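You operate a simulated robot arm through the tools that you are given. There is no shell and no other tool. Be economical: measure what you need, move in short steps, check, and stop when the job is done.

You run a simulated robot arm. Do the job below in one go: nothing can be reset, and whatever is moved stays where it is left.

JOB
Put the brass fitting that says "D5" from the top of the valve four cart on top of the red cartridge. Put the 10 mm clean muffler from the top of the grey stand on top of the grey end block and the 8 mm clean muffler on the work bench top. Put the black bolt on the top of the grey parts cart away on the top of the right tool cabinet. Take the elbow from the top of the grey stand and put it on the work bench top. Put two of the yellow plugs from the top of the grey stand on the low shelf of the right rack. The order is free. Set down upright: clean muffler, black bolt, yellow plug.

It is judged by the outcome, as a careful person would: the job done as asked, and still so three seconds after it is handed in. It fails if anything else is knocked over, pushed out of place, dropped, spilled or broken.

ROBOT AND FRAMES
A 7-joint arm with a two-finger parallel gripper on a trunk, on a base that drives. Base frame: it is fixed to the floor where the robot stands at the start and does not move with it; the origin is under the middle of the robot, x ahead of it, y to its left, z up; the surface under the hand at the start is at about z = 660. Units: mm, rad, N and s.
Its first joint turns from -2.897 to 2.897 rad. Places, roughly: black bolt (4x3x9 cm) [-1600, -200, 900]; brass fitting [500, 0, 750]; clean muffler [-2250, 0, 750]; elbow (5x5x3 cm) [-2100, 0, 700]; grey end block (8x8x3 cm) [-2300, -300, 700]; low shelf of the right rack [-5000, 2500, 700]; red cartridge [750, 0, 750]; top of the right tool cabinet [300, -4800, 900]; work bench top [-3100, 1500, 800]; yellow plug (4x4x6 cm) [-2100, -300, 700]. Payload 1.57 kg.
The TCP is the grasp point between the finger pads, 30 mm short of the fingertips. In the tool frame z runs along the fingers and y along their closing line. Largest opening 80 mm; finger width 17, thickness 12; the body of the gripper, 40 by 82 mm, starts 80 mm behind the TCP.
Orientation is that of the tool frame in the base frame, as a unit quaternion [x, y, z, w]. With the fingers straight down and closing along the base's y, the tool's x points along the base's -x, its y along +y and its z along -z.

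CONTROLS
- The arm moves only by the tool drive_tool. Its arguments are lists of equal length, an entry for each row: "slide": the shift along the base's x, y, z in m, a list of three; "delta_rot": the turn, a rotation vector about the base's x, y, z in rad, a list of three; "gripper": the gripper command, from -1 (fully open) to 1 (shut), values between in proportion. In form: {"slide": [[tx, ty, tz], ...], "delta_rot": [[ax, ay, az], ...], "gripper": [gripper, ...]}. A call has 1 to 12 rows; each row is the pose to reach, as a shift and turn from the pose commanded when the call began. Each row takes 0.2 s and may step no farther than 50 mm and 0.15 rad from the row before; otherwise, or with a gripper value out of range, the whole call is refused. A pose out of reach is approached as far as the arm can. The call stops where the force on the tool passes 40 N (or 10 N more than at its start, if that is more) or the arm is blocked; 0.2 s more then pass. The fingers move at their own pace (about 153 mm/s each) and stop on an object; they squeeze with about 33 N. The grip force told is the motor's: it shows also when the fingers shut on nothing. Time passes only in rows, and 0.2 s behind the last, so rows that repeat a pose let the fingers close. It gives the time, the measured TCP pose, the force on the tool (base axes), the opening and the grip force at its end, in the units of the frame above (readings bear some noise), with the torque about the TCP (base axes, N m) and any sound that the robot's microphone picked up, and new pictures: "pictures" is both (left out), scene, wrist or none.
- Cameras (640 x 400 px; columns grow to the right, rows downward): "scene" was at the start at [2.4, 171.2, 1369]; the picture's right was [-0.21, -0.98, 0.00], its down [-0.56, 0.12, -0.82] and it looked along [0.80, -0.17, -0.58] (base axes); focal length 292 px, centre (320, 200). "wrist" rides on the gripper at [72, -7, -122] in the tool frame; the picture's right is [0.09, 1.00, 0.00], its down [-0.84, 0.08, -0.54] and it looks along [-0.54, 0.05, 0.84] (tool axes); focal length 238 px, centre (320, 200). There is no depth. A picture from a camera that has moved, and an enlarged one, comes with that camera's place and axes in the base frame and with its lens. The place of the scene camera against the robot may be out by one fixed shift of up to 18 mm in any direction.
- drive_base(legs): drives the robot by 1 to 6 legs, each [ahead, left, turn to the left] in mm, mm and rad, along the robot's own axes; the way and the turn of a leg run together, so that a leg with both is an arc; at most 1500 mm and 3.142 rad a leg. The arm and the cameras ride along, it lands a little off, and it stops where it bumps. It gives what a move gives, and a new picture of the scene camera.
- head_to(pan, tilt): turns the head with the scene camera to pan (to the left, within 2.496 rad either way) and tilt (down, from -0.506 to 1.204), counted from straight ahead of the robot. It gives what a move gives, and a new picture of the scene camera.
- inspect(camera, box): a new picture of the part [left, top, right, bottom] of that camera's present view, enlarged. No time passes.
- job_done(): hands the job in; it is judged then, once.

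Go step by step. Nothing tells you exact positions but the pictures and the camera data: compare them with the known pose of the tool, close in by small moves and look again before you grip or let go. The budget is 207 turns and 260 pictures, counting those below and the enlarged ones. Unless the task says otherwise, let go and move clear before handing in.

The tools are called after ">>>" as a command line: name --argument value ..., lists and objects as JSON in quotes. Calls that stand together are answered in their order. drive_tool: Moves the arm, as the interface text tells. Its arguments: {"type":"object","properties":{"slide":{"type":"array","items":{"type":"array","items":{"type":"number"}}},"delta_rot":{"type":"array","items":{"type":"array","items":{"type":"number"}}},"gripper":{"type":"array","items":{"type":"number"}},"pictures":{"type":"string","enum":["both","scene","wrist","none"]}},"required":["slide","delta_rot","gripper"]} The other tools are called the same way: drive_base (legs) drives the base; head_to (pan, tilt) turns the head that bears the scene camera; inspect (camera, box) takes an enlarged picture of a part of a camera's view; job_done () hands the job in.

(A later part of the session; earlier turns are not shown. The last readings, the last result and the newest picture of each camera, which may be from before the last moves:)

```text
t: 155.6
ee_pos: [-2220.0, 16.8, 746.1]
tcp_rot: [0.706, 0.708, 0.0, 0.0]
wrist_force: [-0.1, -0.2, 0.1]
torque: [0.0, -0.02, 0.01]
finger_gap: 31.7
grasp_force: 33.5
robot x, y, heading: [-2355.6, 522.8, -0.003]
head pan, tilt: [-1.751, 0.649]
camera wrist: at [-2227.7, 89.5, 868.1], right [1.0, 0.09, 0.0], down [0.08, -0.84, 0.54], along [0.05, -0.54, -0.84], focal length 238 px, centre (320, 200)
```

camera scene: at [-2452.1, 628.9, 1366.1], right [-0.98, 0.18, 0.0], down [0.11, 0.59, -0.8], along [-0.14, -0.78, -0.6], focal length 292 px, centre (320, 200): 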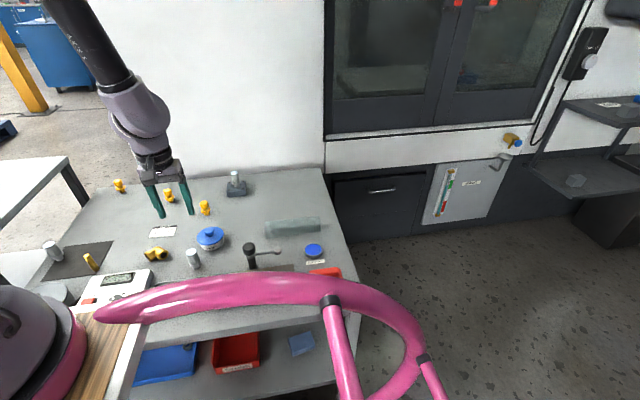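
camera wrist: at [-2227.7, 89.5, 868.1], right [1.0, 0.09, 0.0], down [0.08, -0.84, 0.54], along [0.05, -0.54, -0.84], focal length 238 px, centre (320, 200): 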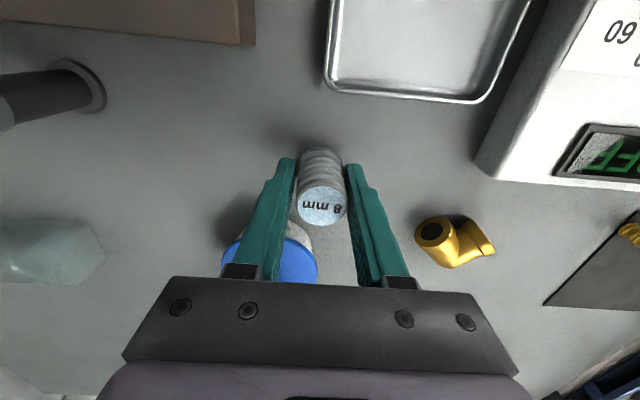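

Gripped. I lift it clear, swing the arm to the front and look at the bench on the left.

>>> drive_tool --slide '[[0, 0, 0.045], [0, 0, 0.09], [0, 0, 0.135], [0, 0, 0.18], [0, 0, 0.225], [0, 0, 0.27], [0, 0, 0.315], [0.03, 0, 0.345], [0.075, 0.01, 0.35], [0.12, 0.03, 0.35], [0.16, 0.05, 0.35], [0.2, 0.07, 0.35]]' --delta_rot '[[0, 0, 0], [0, 0, 0], [0, 0, 0], [0, 0, 0], [0, 0, 0], [0, 0, 0.05], [0, 0, 0.1], [0, 0, 0.15], [0, 0, 0.24], [0, 0, 0.33], [0, 0, 0.42], [0, 0, 0.49]]' --gripper '[1, 1, 1, 1, 1, 1, 1, 1, 1, 1, 1, 1]' --pictures "none"

>>> head_to --pan 1.6 --tilt 0.6

>>> head_to --pan 2.4 --tilt 0.5

```text
t: 158.2
ee_pos: [-2015.6, 87.1, 1093.8]
tcp_rot: [0.514, 0.858, 0.001, 0.001]
wrist_force: [0.3, -1.3, -0.7]
torque: [0.01, -0.04, 0.0]
finger_gap: 31.7
grasp_force: 33.3
robot x, y, heading: [-2350.4, 521.9, -0.003]
head pan, tilt: [-1.751, 0.649]
```

```text
t: 161.0
ee_pos: [-2015.6, 87.4, 1094.4]
tcp_rot: [0.514, 0.858, 0.0, 0.0]
wrist_force: [-0.4, -0.2, -0.8]
torque: [-0.01, 0.02, 0.03]
finger_gap: 31.9
grasp_force: 33.0
robot x, y, heading: [-2353.5, 522.8, -0.003]
head pan, tilt: [1.6, 0.6]
camera scene: at [-2438.9, 802.9, 1370.3], right [1.0, 0.03, 0.0], down [0.02, -0.56, -0.83], along [-0.02, 0.82, -0.56], focal length 292 px, centre (320, 200)
```

scene: 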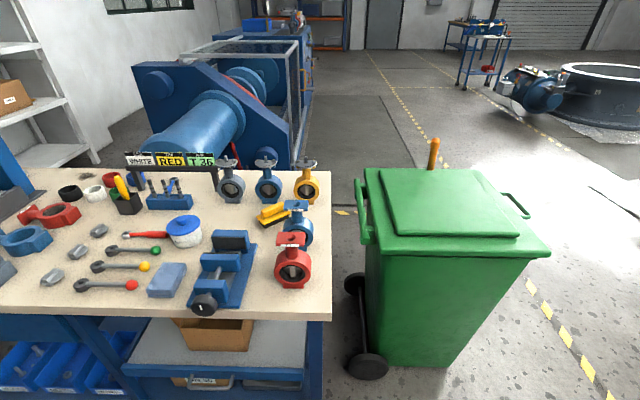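

```text
t: 162.1
ee_pos: [-2015.2, 86.6, 1094.9]
tcp_rot: [0.514, 0.858, 0.0, 0.0]
wrist_force: [-0.3, -1.0, 0.4]
torque: [-0.03, -0.01, 0.01]
finger_gap: 31.9
grasp_force: 32.3
robot x, y, heading: [-2353.3, 520.8, -0.002]
head pan, tilt: [2.4, 0.499]
camera scene: at [-2503.4, 776.1, 1379.4], right [0.68, 0.74, 0.0], down [0.35, -0.32, -0.88], along [-0.65, 0.59, -0.48], focal length 292 px, centre (320, 200)
```

scene: 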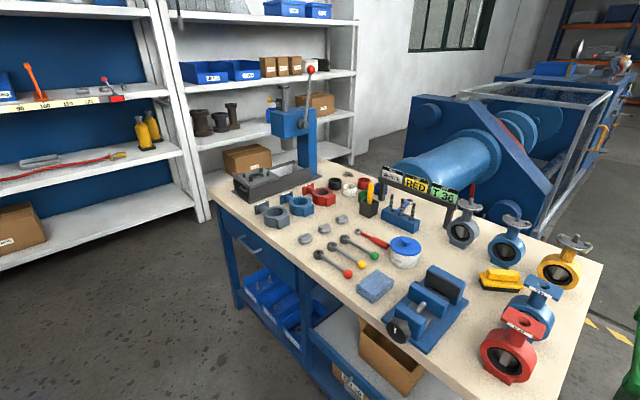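

The bench top holds many tools. I enlarge it to find free places.

>>> inspect --camera "scene" --box '[200, 150, 620, 400]'

```text
1.52 times, centred on (410, 275) of scene
camera zoom: at [-2503.4, 776.1, 1379.4], right [0.68, 0.74, 0.0], down [0.35, -0.32, -0.88], along [-0.65, 0.59, -0.48], focal length 445 px, centre (183, 86)
```

zoom: 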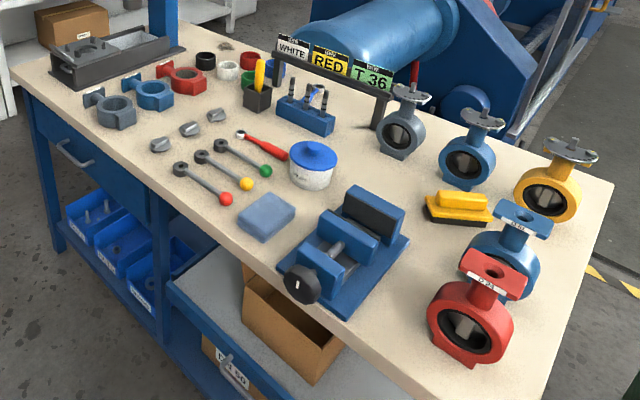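

There is a free slot on the bench between the vise and the red valve, at about x -2640 to -2550 and y 1200 to 1500. I back up alongside the bench to about [-2750, 675], keeping it on the robot's left.

>>> drive_base --legs '[[0, 150, 0], [-400, 0, 0]]'

>>> drive_tool --slide '[[0.03, 0.037, 0.0], [0.057, 0.077, 0], [0.08, 0.118, 0], [0.1, 0.16, 0], [0.118, 0.204, 0], [0.132, 0.25, 0], [0.14, 0.296, 0], [0.146, 0.343, 0], [0.148, 0.39, 0], [0.147, 0.437, 0], [0.143, 0.484, 0], [0.135, 0.53, 0]]' --delta_rot '[[0, 0, 0.09], [0, 0, 0.18], [0, 0, 0.27], [0, 0, 0.36], [0, 0, 0.45], [0, 0, 0.54], [0, 0, 0.63], [0, 0, 0.72], [0, 0, 0.81], [0, 0, 0.9], [0, 0, 0.99], [0, 0, 1.08]]' --gripper '[1, 1, 1, 1, 1, 1, 1, 1, 1, 1, 1, 1]' --pictures "none"

```text
t: 165.6
ee_pos: [-2412.0, 239.0, 1093.6]
tcp_rot: [0.51, 0.86, 0.001, 0.0]
wrist_force: [-1.0, 0.7, -0.4]
torque: [0.01, -0.04, 0.0]
finger_gap: 31.7
grasp_force: 33.0
robot x, y, heading: [-2756.3, 673.4, 0.006]
head pan, tilt: [2.4, 0.499]
camera scene: at [-2906.1, 922.8, 1379.4], right [0.67, 0.74, 0.0], down [0.36, -0.32, -0.88], along [-0.65, 0.59, -0.48], focal length 292 px, centre (320, 200)
```

scene: 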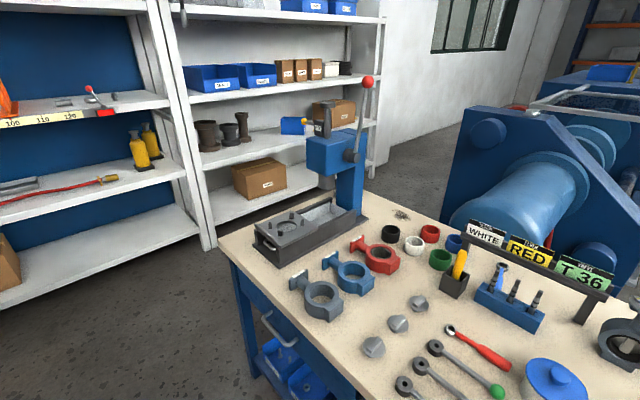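

```text
t: 168.2
ee_pos: [-2275.4, 769.1, 1095.1]
tcp_rot: [-0.005, 1.0, 0.001, -0.001]
wrist_force: [-1.0, -0.6, -1.1]
torque: [0.02, 0.01, -0.02]
finger_gap: 31.7
grasp_force: 32.9
out of reach, approached as far as the arm can: row 4, 5, 6, 7, 8, 9
robot x, y, heading: [-2752.5, 672.3, 0.002]
head pan, tilt: [2.4, 0.499]
```

Now I swing the arm to the left and out over the bench at safe height.

>>> drive_tool --slide '[[-0.011, 0.043, 0], [-0.022, 0.086, 0], [-0.033, 0.13, 0], [-0.044, 0.173, 0], [-0.055, 0.216, 0], [-0.066, 0.26, 0], [-0.077, 0.303, 0], [-0.104, 0.338, 0], [-0.131, 0.373, 0], [-0.158, 0.408, 0], [-0.185, 0.443, 0], [-0.212, 0.478, 0]]' --delta_rot '[[0, 0, 0], [0, 0, 0], [0, 0, 0], [0, 0, 0], [0, 0, 0], [0, 0, 0], [0, 0, 0], [0, 0, 0], [0, 0, 0], [0, 0, 0], [0, 0, 0], [0, 0, 0]]' --gripper '[1, 1, 1, 1, 1, 1, 1, 1, 1, 1, 1, 1]' --pictures "wrist"

>>> head_to --pan 1.3 --tilt 0.65

```text
t: 170.8
ee_pos: [-2487.3, 1246.5, 1093.0]
tcp_rot: [-0.004, 1.0, 0.002, 0.0]
wrist_force: [0.6, -1.0, 0.2]
torque: [0.02, 0.05, -0.02]
finger_gap: 31.7
grasp_force: 32.8
robot x, y, heading: [-2751.6, 672.2, 0.005]
head pan, tilt: [2.4, 0.499]
camera wrist: at [-2560.4, 1239.5, 1215.4], right [-0.1, 0.99, 0.0], down [0.84, 0.08, 0.54], along [0.54, 0.06, -0.84], focal length 238 px, centre (320, 200)
```

wrist: 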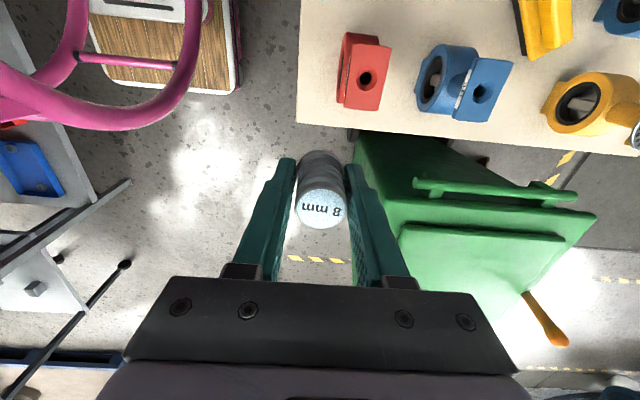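

```text
t: 172.1
ee_pos: [-2488.5, 1245.9, 1093.3]
tcp_rot: [-0.006, 1.0, 0.0, 0.0]
wrist_force: [-0.2, -0.2, -0.8]
torque: [-0.01, -0.03, 0.0]
finger_gap: 31.4
grasp_force: 32.7
robot x, y, heading: [-2754.4, 670.8, 0.009]
head pan, tilt: [1.3, 0.649]
camera scene: at [-2816.0, 945.9, 1366.0], right [0.97, -0.26, 0.0], down [-0.16, -0.58, -0.8], along [0.21, 0.77, -0.6], focal length 292 px, centre (320, 200)
```

scene: 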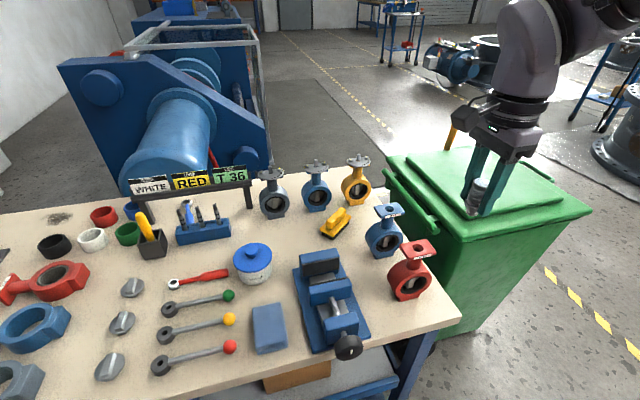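

The slot is about 70 to 90 mm wide and suits fingers closing along y. I move above [-2606, 1400] and look.

>>> drive_tool --slide '[[-0.03, 0.038, 0], [-0.06, 0.077, 0], [-0.09, 0.115, 0], [-0.118, 0.154, 0], [-0.118, 0.154, -0.03], [-0.118, 0.154, -0.06], [-0.118, 0.154, -0.06]]' --delta_rot '[[0, 0, 0], [0, 0, 0], [0, 0, 0], [0, 0, 0], [0, 0, 0], [0, 0, 0], [0, 0, 0]]' --gripper '[1, 1, 1, 1, 1, 1, 1]'

>>> inspect --camera "scene" --box '[260, 140, 480, 360]'

```text
t: 173.7
ee_pos: [-2607.2, 1395.2, 1033.2]
tcp_rot: [-0.006, 1.0, 0.0, 0.0]
wrist_force: [0.2, -0.1, -0.1]
torque: [-0.02, 0.01, 0.0]
finger_gap: 31.7
grasp_force: 33.1
out of reach, approached as far as the arm can: row 4, 5, 6, 7
robot x, y, heading: [-2752.0, 670.9, 0.009]
head pan, tilt: [1.3, 0.649]
camera scene: at [-2816.1, 945.9, 1366.0], right [0.97, -0.26, 0.0], down [-0.16, -0.58, -0.8], along [0.21, 0.77, -0.6], focal length 292 px, centre (320, 200)
camera wrist: at [-2680.6, 1388.8, 1155.2], right [-0.1, 0.99, 0.0], down [0.84, 0.09, 0.54], along [0.54, 0.06, -0.84], focal length 238 px, centre (320, 200)
```

scene: 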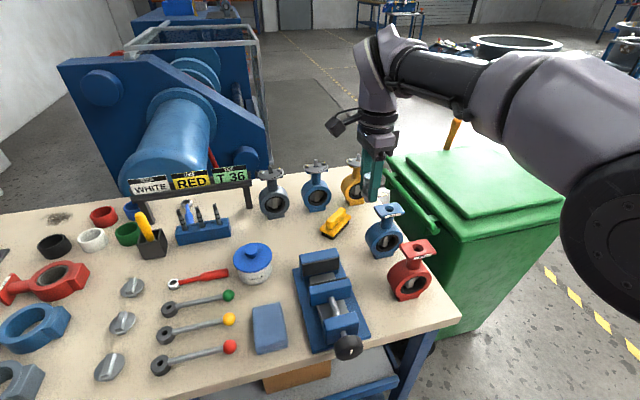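
wrist: 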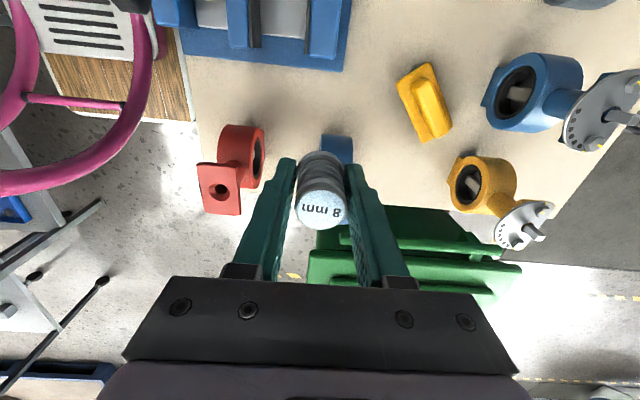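

```text
1.82 times, centred on (370, 250) of scene
camera zoom: at [-2816.1, 945.9, 1366.0], right [0.97, -0.26, 0.0], down [-0.16, -0.58, -0.8], along [0.21, 0.77, -0.6], focal length 531 px, centre (229, 109)
```

zoom: 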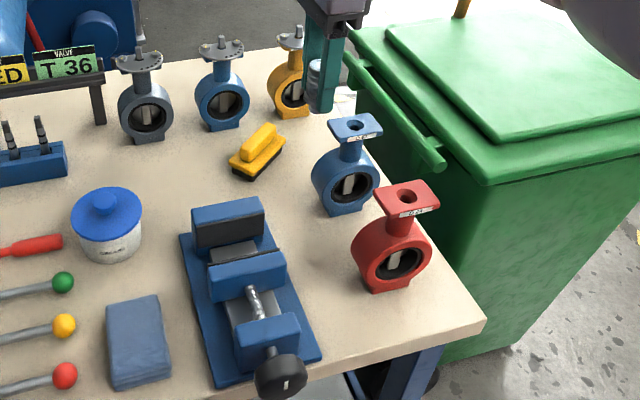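

The gap between the red and blue valves at y ≈ 1362 gives the most room. I lower there to about 50 mm above the top and check.

>>> drive_tool --slide '[[-0.002, -0.035, 0], [-0.002, -0.035, -0.04], [-0.002, -0.035, -0.08], [-0.002, -0.035, -0.12], [-0.002, -0.035, -0.14], [-0.002, -0.035, -0.14]]' --delta_rot '[[0, 0, 0], [0, 0, 0], [0, 0, 0], [0, 0, 0], [0, 0, 0], [0, 0, 0]]' --gripper '[1, 1, 1, 1, 1, 1]'

>>> inspect --camera "scene" --box '[300, 150, 460, 350]'

```text
t: 175.1
ee_pos: [-2610.6, 1360.8, 893.7]
tcp_rot: [-0.005, 1.0, 0.001, 0.0]
wrist_force: [-0.7, -0.3, -1.6]
torque: [0.0, -0.03, 0.03]
finger_gap: 31.6
grasp_force: 32.7
robot x, y, heading: [-2751.3, 673.7, 0.006]
head pan, tilt: [1.3, 0.649]
camera scene: at [-2816.0, 945.9, 1366.0], right [0.97, -0.26, 0.0], down [-0.16, -0.58, -0.8], along [0.21, 0.77, -0.6], focal length 292 px, centre (320, 200)
camera wrist: at [-2683.4, 1353.3, 1015.5], right [-0.1, 0.99, 0.0], down [0.84, 0.08, 0.54], along [0.54, 0.06, -0.84], focal length 238 px, centre (320, 200)
```

scene: 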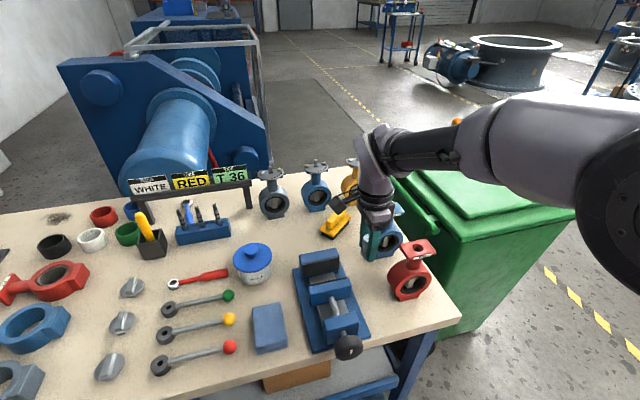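
wrist: 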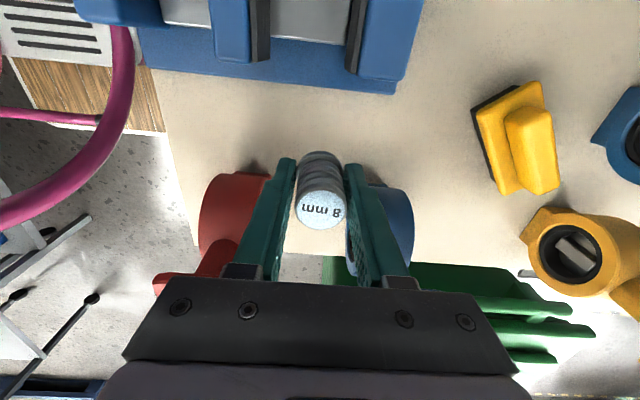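

```text
2.00 times, centred on (380, 250) of scene
camera zoom: at [-2816.0, 945.9, 1366.0], right [0.97, -0.26, 0.0], down [-0.16, -0.58, -0.8], along [0.21, 0.77, -0.6], focal length 584 px, centre (200, 100)
```

zoom: 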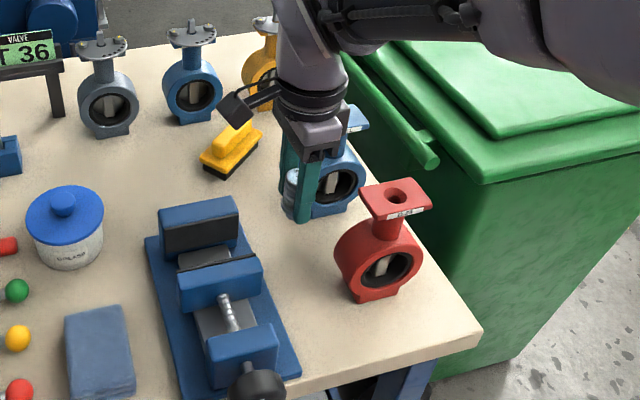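

There is clearance on all sides. I lower further.

>>> drive_tool --slide '[[-0.006, 0, -0.02], [-0.006, 0, -0.035], [-0.006, 0, -0.04], [-0.006, 0, -0.042], [-0.006, 0, -0.044], [-0.006, 0, -0.044]]' --delta_rot '[[0, 0, 0], [0, 0, 0], [0, 0, 0], [0, 0, 0], [0, 0, 0], [0, 0, 0]]' --gripper '[1, 1, 1, 1, 1, 1]' --pictures "wrist"

>>> inspect --camera "scene" --box '[330, 200, 430, 280]'

```text
t: 176.5
ee_pos: [-2616.8, 1359.7, 849.8]
tcp_rot: [-0.006, 1.0, 0.0, -0.001]
wrist_force: [-0.1, -0.2, -1.2]
torque: [-0.01, -0.03, 0.0]
finger_gap: 31.6
grasp_force: 32.9
robot x, y, heading: [-2752.2, 673.3, 0.008]
head pan, tilt: [1.3, 0.649]
camera wrist: at [-2689.9, 1352.2, 971.4], right [-0.1, 0.99, 0.0], down [0.84, 0.09, 0.54], along [0.54, 0.06, -0.84], focal length 238 px, centre (320, 200)
```

wrist: 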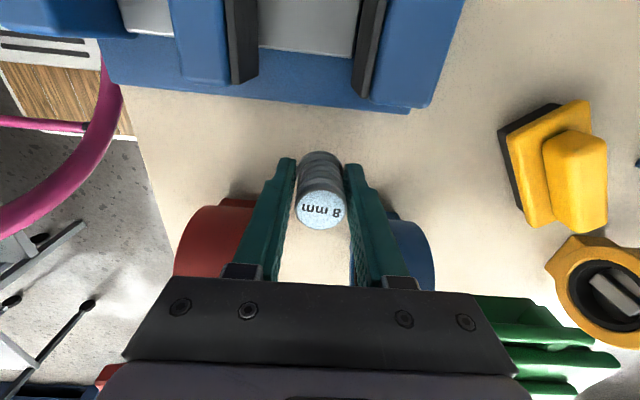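

```text
5.00 times, centred on (380, 240) of scene
camera zoom: at [-2816.0, 945.9, 1366.0], right [0.97, -0.26, 0.0], down [-0.16, -0.58, -0.8], along [0.21, 0.77, -0.6], focal length 1461 px, centre (20, 0)
```

zoom: 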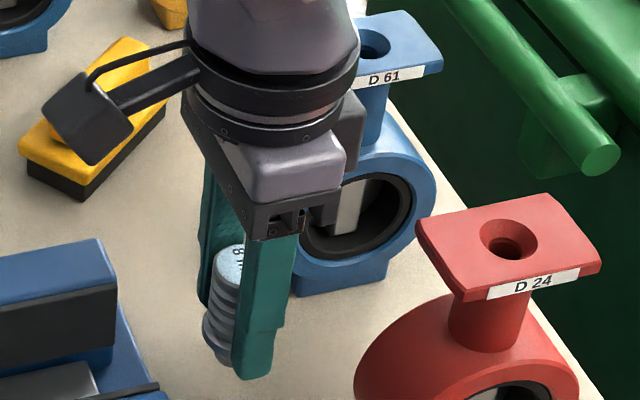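

Still above the surface; I go on in 1.5 mm steps.

>>> drive_tool --slide '[[0, 0, -0.0015], [0, 0, -0.003], [0, 0, -0.0045], [0, 0, -0.006], [0, 0, -0.0075], [0, 0, -0.0075]]' --delta_rot '[[0, 0, 0], [0, 0, 0], [0, 0, 0], [0, 0, 0], [0, 0, 0], [0, 0, 0]]' --gripper '[1, 1, 1, 1, 1, 1]' --pictures "none"

>>> inspect --camera "scene" --box '[330, 200, 430, 280]'

```text
t: 177.9
ee_pos: [-2617.2, 1359.0, 842.7]
tcp_rot: [-0.005, 1.0, 0.0, 0.0]
wrist_force: [0.1, 0.1, -1.7]
torque: [0.02, -0.02, 0.02]
finger_gap: 31.7
grasp_force: 32.6
robot x, y, heading: [-2752.6, 673.9, 0.01]
head pan, tilt: [1.3, 0.649]
```

```text
5.00 times, centred on (380, 240) of scene
camera zoom: at [-2816.0, 945.9, 1366.0], right [0.97, -0.26, 0.0], down [-0.16, -0.58, -0.8], along [0.21, 0.77, -0.6], focal length 1461 px, centre (20, 0)
```

zoom: 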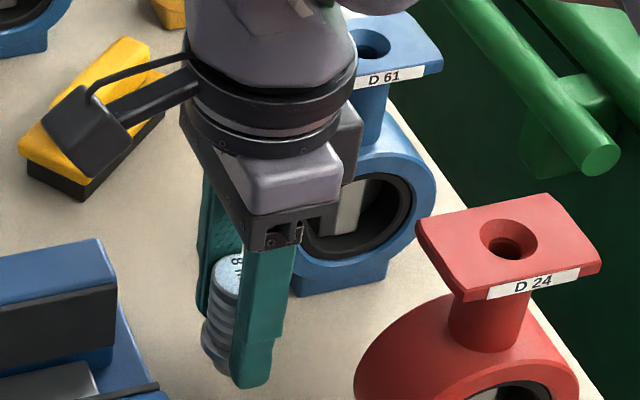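

>>> drive_tool --slide '[[0, 0, -0.0015], [0, 0, -0.003], [0, 0, -0.0045], [0, 0, -0.006], [0, 0, -0.0075], [0, 0, -0.009], [0, 0, -0.0105], [0, 0, -0.012]]' --delta_rot '[[0, 0, 0], [0, 0, 0], [0, 0, 0], [0, 0, 0], [0, 0, 0], [0, 0, 0], [0, 0, 0], [0, 0, 0]]' --gripper '[1, 1, 1, 1, 1, 1, 1, 1]' --pictures "none"

>>> inspect --camera "scene" --box '[330, 200, 430, 280]'

```text
t: 179.7
ee_pos: [-2617.3, 1360.8, 829.5]
tcp_rot: [-0.004, 1.0, 0.0, 0.0]
wrist_force: [0.9, 0.7, -1.4]
torque: [0.0, 0.0, 0.01]
finger_gap: 31.7
grasp_force: 33.4
robot x, y, heading: [-2753.7, 671.4, 0.01]
head pan, tilt: [1.3, 0.649]
```

```text
5.00 times, centred on (380, 240) of scene
camera zoom: at [-2816.0, 945.9, 1366.0], right [0.97, -0.26, 0.0], down [-0.16, -0.58, -0.8], along [0.21, 0.77, -0.6], focal length 1461 px, centre (20, 0)
```

zoom: 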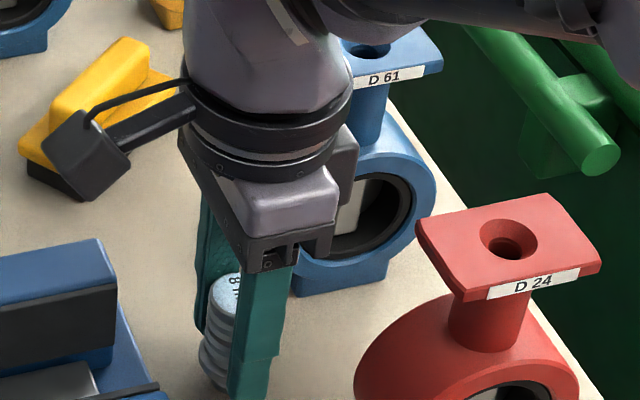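

>>> drive_tool --slide '[[0, 0, -0.0015], [0, 0, -0.003], [0, 0, -0.0045], [0, 0, -0.006], [0, 0, -0.0075], [0, 0, -0.009], [0, 0, -0.0105], [0, 0, -0.012]]' --delta_rot '[[0, 0, 0], [0, 0, 0], [0, 0, 0], [0, 0, 0], [0, 0, 0], [0, 0, 0], [0, 0, 0], [0, 0, 0]]' --gripper '[1, 1, 1, 1, 1, 1, 1, 1]' --pictures "wrist"

>>> inspect --camera "scene" --box '[330, 220, 430, 300]'

```text
t: 181.5
ee_pos: [-2617.6, 1360.8, 820.7]
tcp_rot: [-0.006, 1.0, 0.002, -0.001]
wrist_force: [-1.1, 0.9, 31.7]
torque: [0.03, -0.07, 0.07]
finger_gap: 31.4
grasp_force: 33.0
robot x, y, heading: [-2752.0, 669.3, 0.009]
head pan, tilt: [1.3, 0.649]
camera wrist: at [-2690.6, 1352.5, 942.2], right [-0.1, 0.99, 0.01], down [0.84, 0.08, 0.54], along [0.54, 0.06, -0.84], focal length 238 px, centre (320, 200)
```

wrist: 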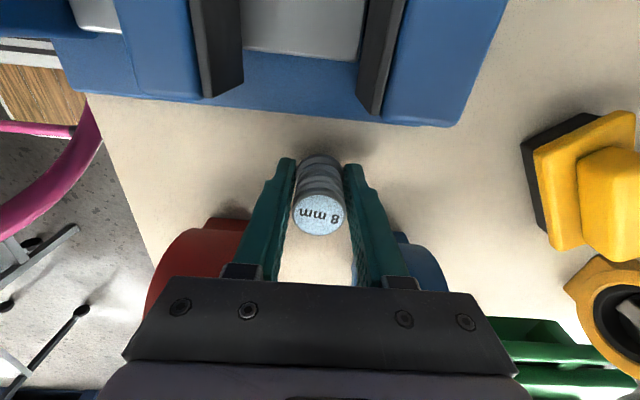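

```text
5.00 times, centred on (380, 260) of scene
camera zoom: at [-2816.2, 945.0, 1366.2], right [0.97, -0.26, 0.0], down [-0.16, -0.58, -0.8], along [0.21, 0.77, -0.6], focal length 1461 px, centre (20, -100)
```

zoom: 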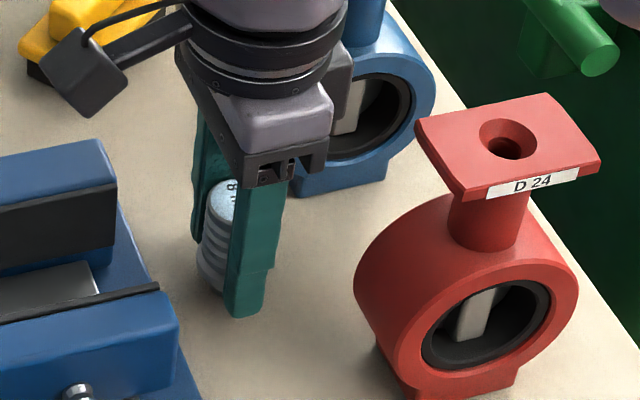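

Contact at bench height (z ≈ 775). I release gently and lift straight up.

>>> drive_tool --slide '[[0, 0, 0.001], [0, 0, 0.001], [0, 0, 0.001], [0, 0, 0.001], [0, 0, 0.02], [0, 0, 0.06], [0, 0, 0.105], [0, 0, 0.15], [0, 0, 0.19], [0, 0, 0.19]]' --delta_rot '[[0, 0, 0], [0, 0, 0], [0, 0, 0], [0, 0, 0], [0, 0, 0], [0, 0, 0], [0, 0, 0], [0, 0, 0], [0, 0, 0], [0, 0, 0]]' --gripper '[0.15, 0.05, -0.05, -0.2, -0.3, -0.3, -0.3, -0.3, -0.3, -0.3]'

>>> inspect --camera "scene" --box '[320, 200, 440, 300]'

```text
t: 183.7
ee_pos: [-2614.2, 1360.0, 1008.6]
tcp_rot: [-0.004, 1.0, 0.001, 0.0]
wrist_force: [0.3, 0.0, 0.0]
torque: [0.05, 0.03, -0.02]
finger_gap: 51.8
grasp_force: 0.0
robot x, y, heading: [-2751.5, 672.1, 0.006]
head pan, tilt: [1.3, 0.649]
camera scene: at [-2816.0, 946.0, 1366.0], right [0.97, -0.26, 0.0], down [-0.16, -0.58, -0.8], along [0.21, 0.77, -0.6], focal length 292 px, centre (320, 200)
camera wrist: at [-2687.1, 1352.8, 1129.8], right [-0.1, 0.99, 0.0], down [0.84, 0.09, 0.54], along [0.54, 0.06, -0.84], focal length 238 px, centre (320, 200)
```

scene: 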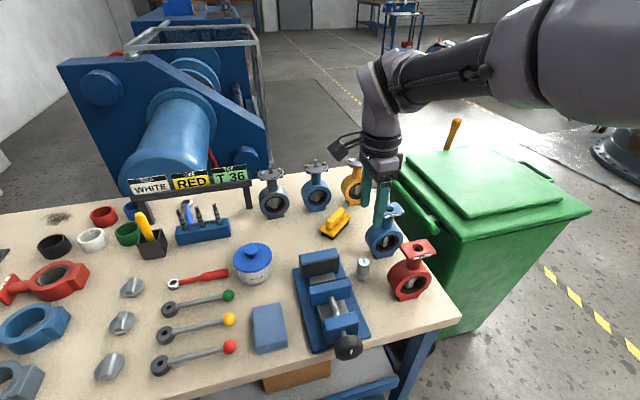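
wrist: 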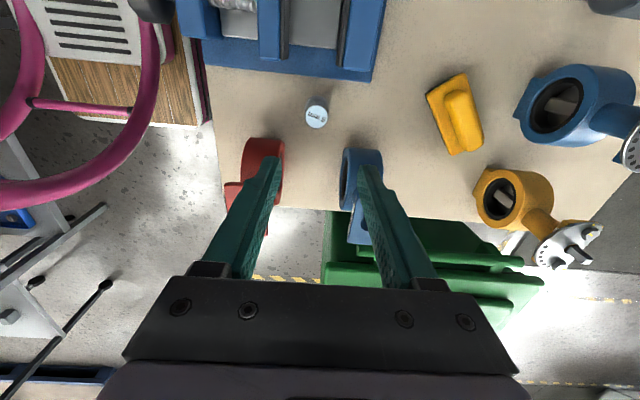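

```text
4.00 times, centred on (380, 250) of scene
camera zoom: at [-2816.0, 946.0, 1366.0], right [0.97, -0.26, 0.0], down [-0.16, -0.58, -0.8], along [0.21, 0.77, -0.6], focal length 1169 px, centre (80, 0)
```

zoom: 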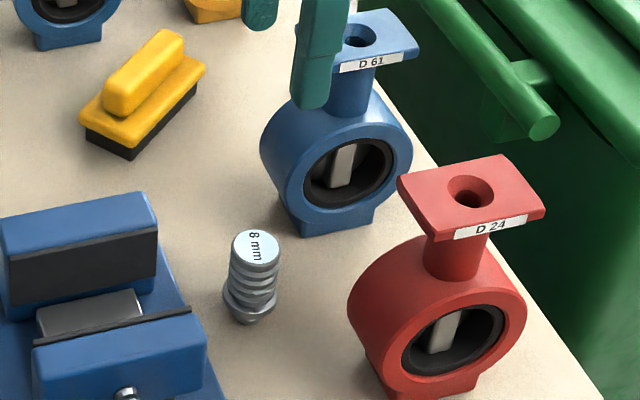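

The 8 mm muffler stands upright on the bench. I retract the arm and go back to the stand for the elbow.

>>> drive_tool --slide '[[0, 0, 0.045], [0, 0, 0.085], [0.035, -0.03, 0.085], [0.07, -0.062, 0.085], [0.1, -0.092, 0.085], [0.127, -0.125, 0.085], [0.155, -0.16, 0.085], [0.182, -0.195, 0.085], [0.209, -0.23, 0.085], [0.236, -0.26, 0.085], [0.262, -0.295, 0.085], [0.273, -0.338, 0.085]]' --delta_rot '[[0, 0, 0], [0, 0, 0], [0, 0, 0], [0, 0, 0], [0, 0, 0], [0, 0, 0], [0, 0, 0], [0, 0, 0], [0, 0, 0], [0, 0, 0], [0, 0, 0], [0, 0, 0]]' --gripper '[-0.3, -0.3, -0.3, -0.3, -0.3, -0.3, -0.3, -0.3, -0.3, -0.3, -0.3, -0.3]' --pictures "none"

>>> drive_tool --slide '[[0.01, -0.043, 0], [0.021, -0.086, 0], [0.032, -0.13, 0], [0.043, -0.173, 0], [0.054, -0.216, 0], [0.066, -0.253, 0], [0.07, -0.3, 0], [0.07, -0.345, 0], [0.065, -0.39, 0], [0.055, -0.435, 0], [0.04, -0.48, 0], [0.02, -0.52, 0]]' --delta_rot '[[0, 0, 0], [0, 0, 0], [0, 0, 0], [0, 0, 0], [0, 0, -0.05], [0, 0, -0.12], [0, 0, -0.19], [0, 0, -0.26], [0, 0, -0.33], [0, 0, -0.42], [0, 0, -0.51], [0, 0, -0.6]]' --gripper '[-0.3, -0.3, -0.3, -0.3, -0.3, -0.3, -0.3, -0.3, -0.3, -0.3, -0.3, -0.3]' --pictures "none"

>>> drive_base --legs '[[400, 0, -0.008], [0, -150, 0]]'

```text
t: 186.3
ee_pos: [-2342.3, 1021.4, 1090.4]
tcp_rot: [-0.005, 1.0, 0.0, -0.001]
wrist_force: [-0.6, 0.8, -0.3]
torque: [-0.04, -0.01, 0.02]
finger_gap: 51.8
grasp_force: 0.0
robot x, y, heading: [-2753.3, 673.2, 0.003]
head pan, tilt: [1.3, 0.649]
```

```text
t: 188.9
ee_pos: [-2273.1, 485.1, 1119.9]
tcp_rot: [0.291, 0.957, 0.001, -0.001]
wrist_force: [0.1, 0.4, -0.3]
torque: [-0.04, 0.03, -0.02]
finger_gap: 51.9
grasp_force: 0.0
out of reach, approached as far as the arm can: row 8, 9, 10, 11, 12
robot x, y, heading: [-2754.2, 673.2, 0.006]
head pan, tilt: [1.3, 0.649]
```

```text
t: 192.4
ee_pos: [-1871.0, 340.2, 1120.0]
tcp_rot: [0.291, 0.957, -0.001, -0.001]
wrist_force: [0.5, -0.3, 0.3]
torque: [0.01, -0.04, -0.04]
finger_gap: 52.0
grasp_force: 0.1
robot x, y, heading: [-2348.3, 526.6, 0.011]
head pan, tilt: [1.3, 0.649]
camera scene: at [-2410.7, 800.3, 1366.1], right [0.97, -0.26, 0.0], down [-0.16, -0.58, -0.8], along [0.21, 0.77, -0.6], focal length 292 px, centre (320, 200)
```

scene: 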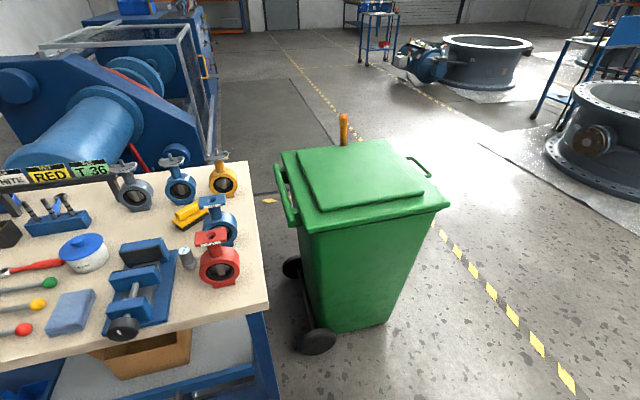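

Back beside the stand. I swing the arm towards the elbow at about [-2097, -41].

>>> drive_tool --slide '[[-0.01, -0.045, 0], [-0.025, -0.088, 0], [-0.045, -0.13, -0.005], [-0.065, -0.17, -0.02], [-0.085, -0.21, -0.04], [-0.105, -0.245, -0.06], [-0.125, -0.28, -0.08], [-0.145, -0.31, -0.1], [-0.165, -0.34, -0.12], [-0.18, -0.36, -0.14], [-0.18, -0.36, -0.14]]' --delta_rot '[[0, 0, -0.09], [0, 0, -0.18], [0, 0, -0.27], [0, 0, -0.36], [0, 0, -0.45], [0, 0, -0.54], [0, 0, -0.63], [0, 0, -0.72], [0, 0, -0.81], [0, 0, -0.9], [0, 0, -0.97]]' --gripper '[-0.5, -0.5, -0.5, -0.5, -0.5, -0.5, -0.5, -0.5, -0.5, -0.5, -0.5]' --pictures "wrist"

>>> inspect --camera "wrist" --box '[220, 80, 420, 220]'

```text
t: 194.8
ee_pos: [-2049.9, -18.6, 979.1]
tcp_rot: [0.704, 0.71, 0.001, -0.001]
wrist_force: [-0.5, -0.2, 1.1]
torque: [-0.02, 0.0, 0.0]
finger_gap: 60.0
grasp_force: 0.1
robot x, y, heading: [-2347.7, 529.3, 0.008]
head pan, tilt: [1.3, 0.649]
camera wrist: at [-2058.4, 52.4, 1101.6], right [0.99, 0.1, 0.0], down [0.08, -0.84, 0.54], along [0.06, -0.54, -0.84], focal length 238 px, centre (320, 200)
```

wrist: 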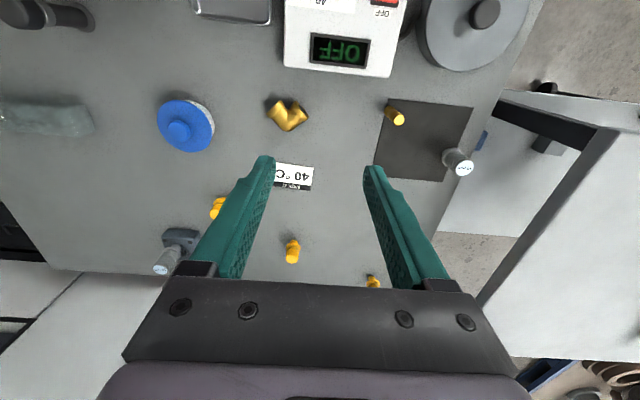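

```text
2.86 times, centred on (320, 150) of wrist
camera zoom: at [-2058.4, 52.4, 1101.6], right [0.99, 0.1, 0.0], down [0.08, -0.84, 0.54], along [0.06, -0.54, -0.84], focal length 681 px, centre (320, 343)
```

zoom: 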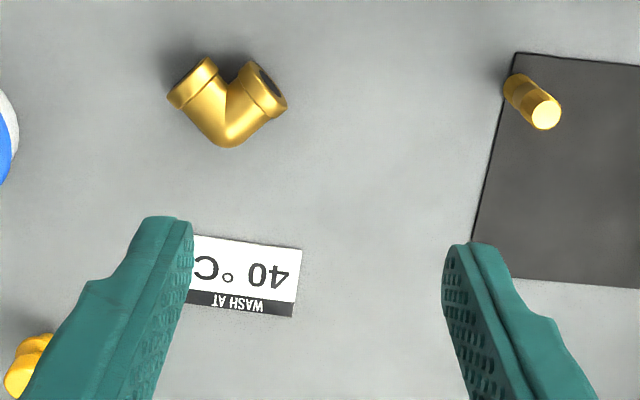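

The elbow lies flat as a V with its bend at about [-2096, -60]. I'll turn the fingers 45° so they grip one end face and the outside of the bend.

>>> drive_tool --slide '[[-0.007, -0.005, -0.02], [-0.014, -0.01, -0.04], [-0.02, -0.015, -0.06], [-0.027, -0.02, -0.08], [-0.033, -0.025, -0.1], [-0.039, -0.029, -0.12], [-0.039, -0.029, -0.12]]' --delta_rot '[[0, 0, 0.131], [0, 0, 0.262], [0, 0, 0.393], [0, 0, 0.524], [0, 0, 0.655], [0, 0, 0.785], [0, 0, 0.785]]' --gripper '[-0.8, -0.8, -0.8, -0.8, -0.8, -0.8, -0.8]' --pictures "wrist"

>>> inspect --camera "wrist" --box '[240, 80, 400, 200]'

```text
t: 196.4
ee_pos: [-2087.9, -50.2, 860.0]
tcp_rot: [0.378, 0.926, 0.0, -0.002]
wrist_force: [0.7, 0.2, 0.1]
torque: [-0.04, -0.02, 0.02]
finger_gap: 72.0
grasp_force: 0.1
robot x, y, heading: [-2349.9, 529.6, 0.007]
head pan, tilt: [1.3, 0.649]
camera wrist: at [-2144.5, -4.3, 981.8], right [0.63, 0.78, 0.0], down [0.65, -0.53, 0.54], along [0.42, -0.34, -0.84], focal length 238 px, centre (320, 200)
```

wrist: 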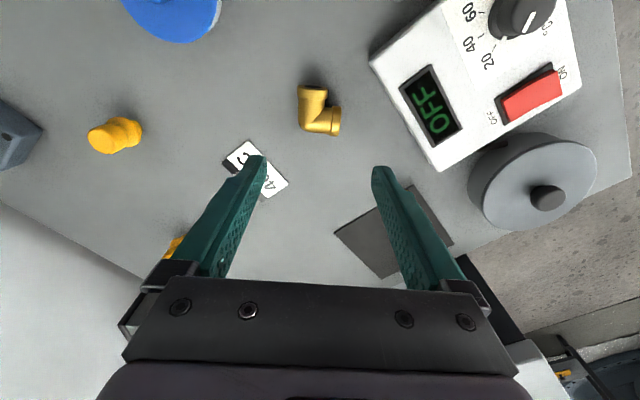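

```text
3.33 times, centred on (320, 140) of wrist
camera zoom: at [-2144.5, -4.3, 981.8], right [0.63, 0.78, 0.0], down [0.65, -0.53, 0.54], along [0.42, -0.34, -0.84], focal length 794 px, centre (320, 400)
```

zoom: 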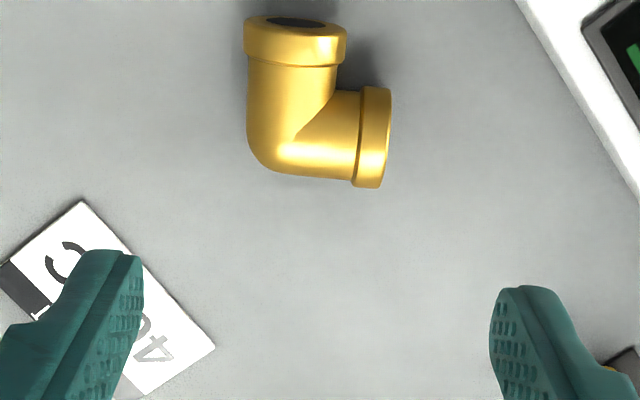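

The grip line is at about [-2092, -47] and well aligned. I descend and close.

>>> drive_tool --slide '[[-0.004, 0.003, -0.04], [-0.004, 0.003, -0.08], [-0.004, 0.003, -0.11], [-0.004, 0.003, -0.124], [-0.004, 0.003, -0.124], [-0.004, 0.003, -0.124], [-0.004, 0.003, -0.124], [-0.004, 0.003, -0.124]]' --delta_rot '[[0, 0, 0], [0, 0, 0], [0, 0, 0], [0, 0, 0], [0, 0, 0], [0, 0, 0], [0, 0, 0], [0, 0, 0]]' --gripper '[-0.8, -0.8, -0.8, -0.8, -0.8, 1, 1, 1]' --pictures "wrist"

```text
t: 198.2
ee_pos: [-2090.4, -46.9, 737.7]
tcp_rot: [0.378, 0.926, 0.0, -0.001]
wrist_force: [-0.7, -1.8, -0.5]
torque: [-0.02, -0.01, 0.03]
finger_gap: 46.2
grasp_force: 32.6
robot x, y, heading: [-2349.3, 524.8, 0.005]
head pan, tilt: [1.3, 0.649]
camera wrist: at [-2147.0, -1.6, 859.3], right [0.63, 0.78, 0.0], down [0.65, -0.53, 0.54], along [0.42, -0.34, -0.84], focal length 238 px, centre (320, 200)
```

wrist: 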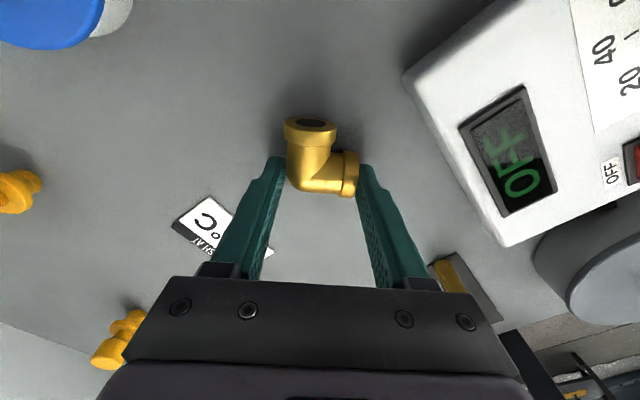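

Gripped, with a gap of 46 mm. I lift it and swing the arm to the front.

>>> drive_tool --slide '[[0, 0, 0.045], [0, 0, 0.09], [0, 0, 0.135], [0, 0, 0.18], [0, 0, 0.225], [0, 0, 0.27], [0, 0, 0.315], [0.01, 0.01, 0.355], [0.04, 0.045, 0.36], [0.07, 0.08, 0.36], [0.1, 0.115, 0.36], [0.128, 0.152, 0.36]]' --delta_rot '[[0, 0, 0], [0, 0, 0], [0, 0, 0], [0, 0, 0], [0, 0, 0], [0, 0, 0], [0, 0, 0.05], [0, 0, 0.1], [0, 0, 0.15], [0, 0, 0.2], [0, 0, 0.25], [0, 0, 0.3]]' --gripper '[1, 1, 1, 1, 1, 1, 1, 1, 1, 1, 1, 1]' --pictures "none"

>>> drive_tool --slide '[[0.02, 0.043, 0], [0.037, 0.087, 0], [0.053, 0.131, 0], [0.066, 0.176, 0], [0.077, 0.221, 0], [0.085, 0.267, 0], [0.09, 0.313, 0], [0.092, 0.36, 0], [0.09, 0.407, 0], [0.085, 0.453, 0], [0.078, 0.499, 0], [0.068, 0.545, 0]]' --delta_rot '[[0, 0, 0.05], [0, 0, 0.1], [0, 0, 0.15], [0, 0, 0.2], [0, 0, 0.25], [0, 0, 0.3], [0, 0, 0.35], [0, 0, 0.4], [0, 0, 0.44], [0, 0, 0.475], [0, 0, 0.475], [0, 0, 0.475]]' --gripper '[1, 1, 1, 1, 1, 1, 1, 1, 1, 1, 1, 1]' --pictures "wrist"

>>> drive_base --legs '[[0, 150, 0], [-400, 0, 0]]'

```text
t: 200.8
ee_pos: [-1966.1, 109.4, 1094.6]
tcp_rot: [0.236, 0.972, 0.0, -0.001]
wrist_force: [-0.1, 0.5, -2.5]
torque: [0.04, -0.04, -0.01]
finger_gap: 46.2
grasp_force: 32.7
robot x, y, heading: [-2349.1, 527.5, 0.007]
head pan, tilt: [1.3, 0.649]
```

```text
t: 203.4
ee_pos: [-1896.7, 650.8, 1100.9]
tcp_rot: [0.0, 1.0, 0.0, -0.001]
wrist_force: [-0.6, 0.1, -0.8]
torque: [0.03, -0.01, 0.0]
finger_gap: 46.1
grasp_force: 33.6
out of reach, approached as far as the arm can: row 4, 5, 6, 7, 8, 9, 10
robot x, y, heading: [-2352.5, 526.0, 0.005]
head pan, tilt: [1.3, 0.649]
camera wrist: at [-1968.7, 643.1, 1220.8], right [-0.09, 1.0, 0.0], down [0.84, 0.08, 0.54], along [0.54, 0.05, -0.84], focal length 238 px, centre (320, 200)
```

wrist: 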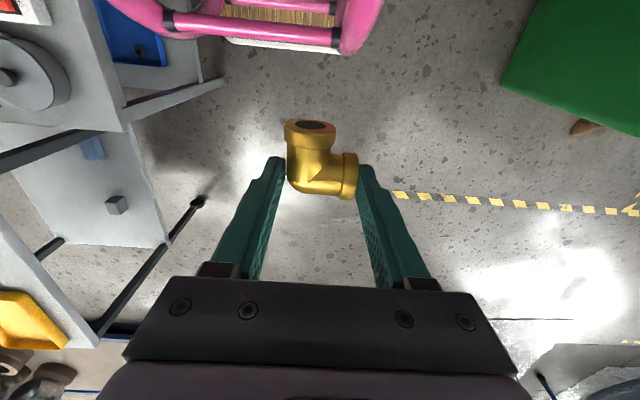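

```text
t: 206.8
ee_pos: [-2295.9, 797.3, 1099.4]
tcp_rot: [0.0, 1.0, 0.0, -0.001]
wrist_force: [-0.3, 0.1, -2.0]
torque: [-0.02, -0.05, 0.0]
finger_gap: 46.4
grasp_force: 33.4
robot x, y, heading: [-2746.7, 671.3, 0.005]
head pan, tilt: [1.3, 0.649]
camera scene: at [-2811.1, 947.9, 1366.0], right [0.97, -0.26, 0.0], down [-0.16, -0.58, -0.8], along [0.21, 0.77, -0.6], focal length 292 px, centre (320, 200)
```

scene: 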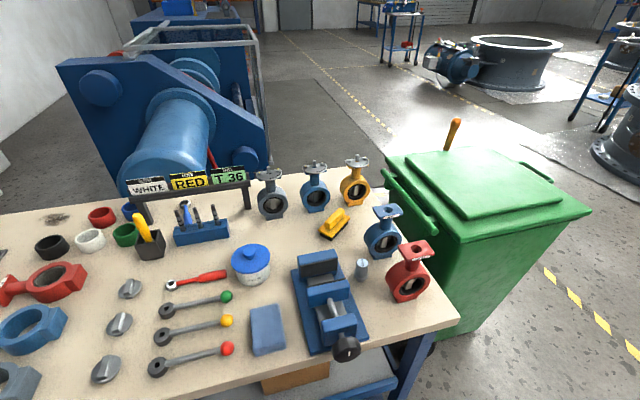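

Now the arm goes out over the front slot of the bench, to about [-2612, 1265].

>>> drive_tool --slide '[[-0.0093, 0.0458, 0], [-0.0186, 0.0916, 0], [-0.028, 0.1375, 0], [-0.037, 0.183, 0], [-0.0465, 0.229, 0], [-0.056, 0.275, 0], [-0.093, 0.302, 0], [-0.13, 0.33, 0], [-0.167, 0.357, 0], [-0.204, 0.385, 0], [-0.241, 0.412, 0], [-0.278, 0.44, 0]]' --delta_rot '[[0, 0, 0], [0, 0, 0], [0, 0, 0], [0, 0, 0], [0, 0, 0], [0, 0, 0], [0, 0, 0], [0, 0, 0], [0, 0, 0], [0, 0, 0], [0, 0, 0], [0, 0, 0]]' --gripper '[1, 1, 1, 1, 1, 1, 1, 1, 1, 1, 1, 1]' --pictures "wrist"

```text
t: 209.4
ee_pos: [-2573.1, 1240.7, 1100.8]
tcp_rot: [0.001, 1.0, 0.0, 0.0]
wrist_force: [1.1, 0.0, -2.6]
torque: [0.03, 0.04, 0.0]
finger_gap: 46.5
grasp_force: 33.0
robot x, y, heading: [-2747.8, 675.2, 0.007]
head pan, tilt: [1.3, 0.649]
camera wrist: at [-2645.2, 1233.3, 1221.7], right [-0.09, 1.0, 0.0], down [0.84, 0.08, 0.54], along [0.54, 0.05, -0.84], focal length 238 px, centre (320, 200)
```

wrist: 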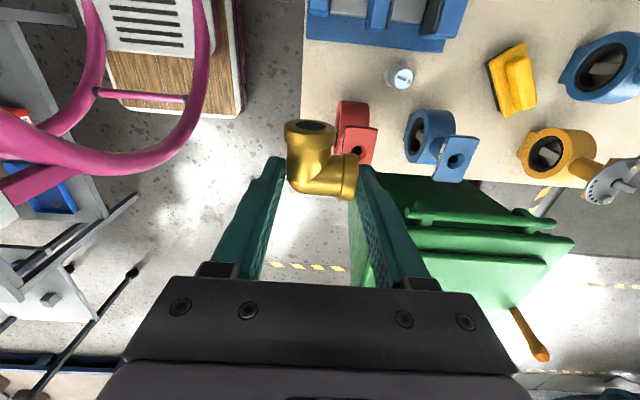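

The bench edge is at y ≈ 1206, with the slot between x -2645 and -2576. I'll set the elbow down with the TCP at about [-2603, 1256], so I lower part way and check.

>>> drive_tool --slide '[[-0.03, 0.015, 0], [-0.03, 0.015, -0.045], [-0.03, 0.015, -0.09], [-0.03, 0.015, -0.135], [-0.03, 0.015, -0.18], [-0.03, 0.015, -0.22], [-0.03, 0.015, -0.22]]' --delta_rot '[[0, 0, 0], [0, 0, 0], [0, 0, 0], [0, 0, 0], [0, 0, 0], [0, 0, 0], [0, 0, 0]]' --gripper '[1, 1, 1, 1, 1, 1, 1]'

>>> inspect --camera "scene" --box '[320, 220, 460, 340]'

```text
t: 211.0
ee_pos: [-2602.4, 1250.6, 877.3]
tcp_rot: [0.0, 1.0, 0.0, -0.001]
wrist_force: [-0.5, -0.1, -2.8]
torque: [0.01, -0.03, 0.02]
finger_gap: 46.1
grasp_force: 33.2
robot x, y, heading: [-2747.0, 675.6, 0.014]
head pan, tilt: [1.3, 0.649]
camera scene: at [-2811.1, 948.0, 1366.0], right [0.97, -0.26, 0.0], down [-0.16, -0.58, -0.8], along [0.21, 0.77, -0.6], focal length 292 px, centre (320, 200)
camera wrist: at [-2675.3, 1244.8, 998.9], right [-0.09, 1.0, 0.0], down [0.84, 0.08, 0.54], along [0.54, 0.05, -0.84], focal length 238 px, centre (320, 200)
```

scene: 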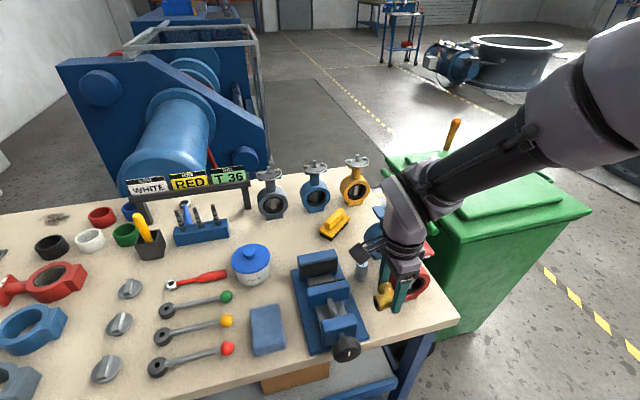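
wrist: 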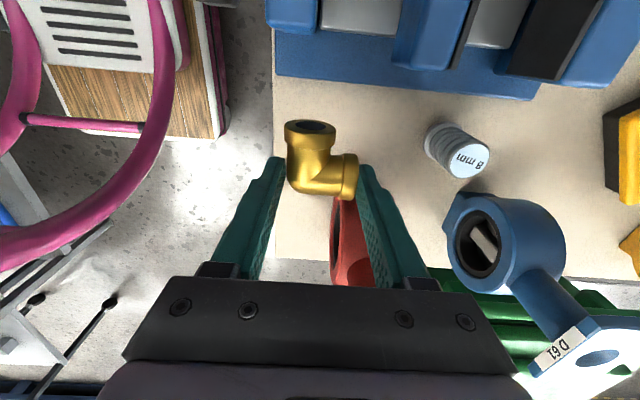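

```text
3.33 times, centred on (390, 280) of scene
camera zoom: at [-2811.1, 948.0, 1366.0], right [0.97, -0.26, 0.0], down [-0.16, -0.58, -0.8], along [0.21, 0.77, -0.6], focal length 974 px, centre (87, -67)
```

zoom: 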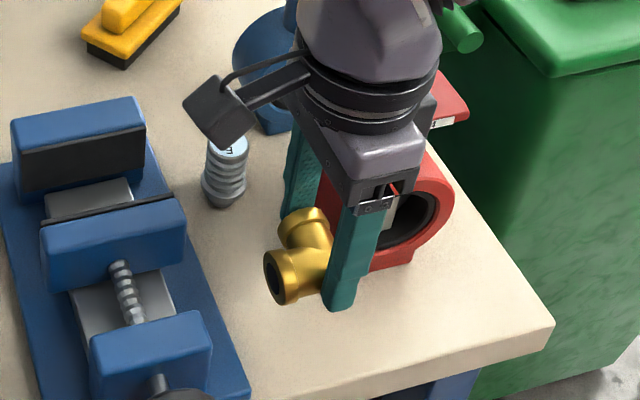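

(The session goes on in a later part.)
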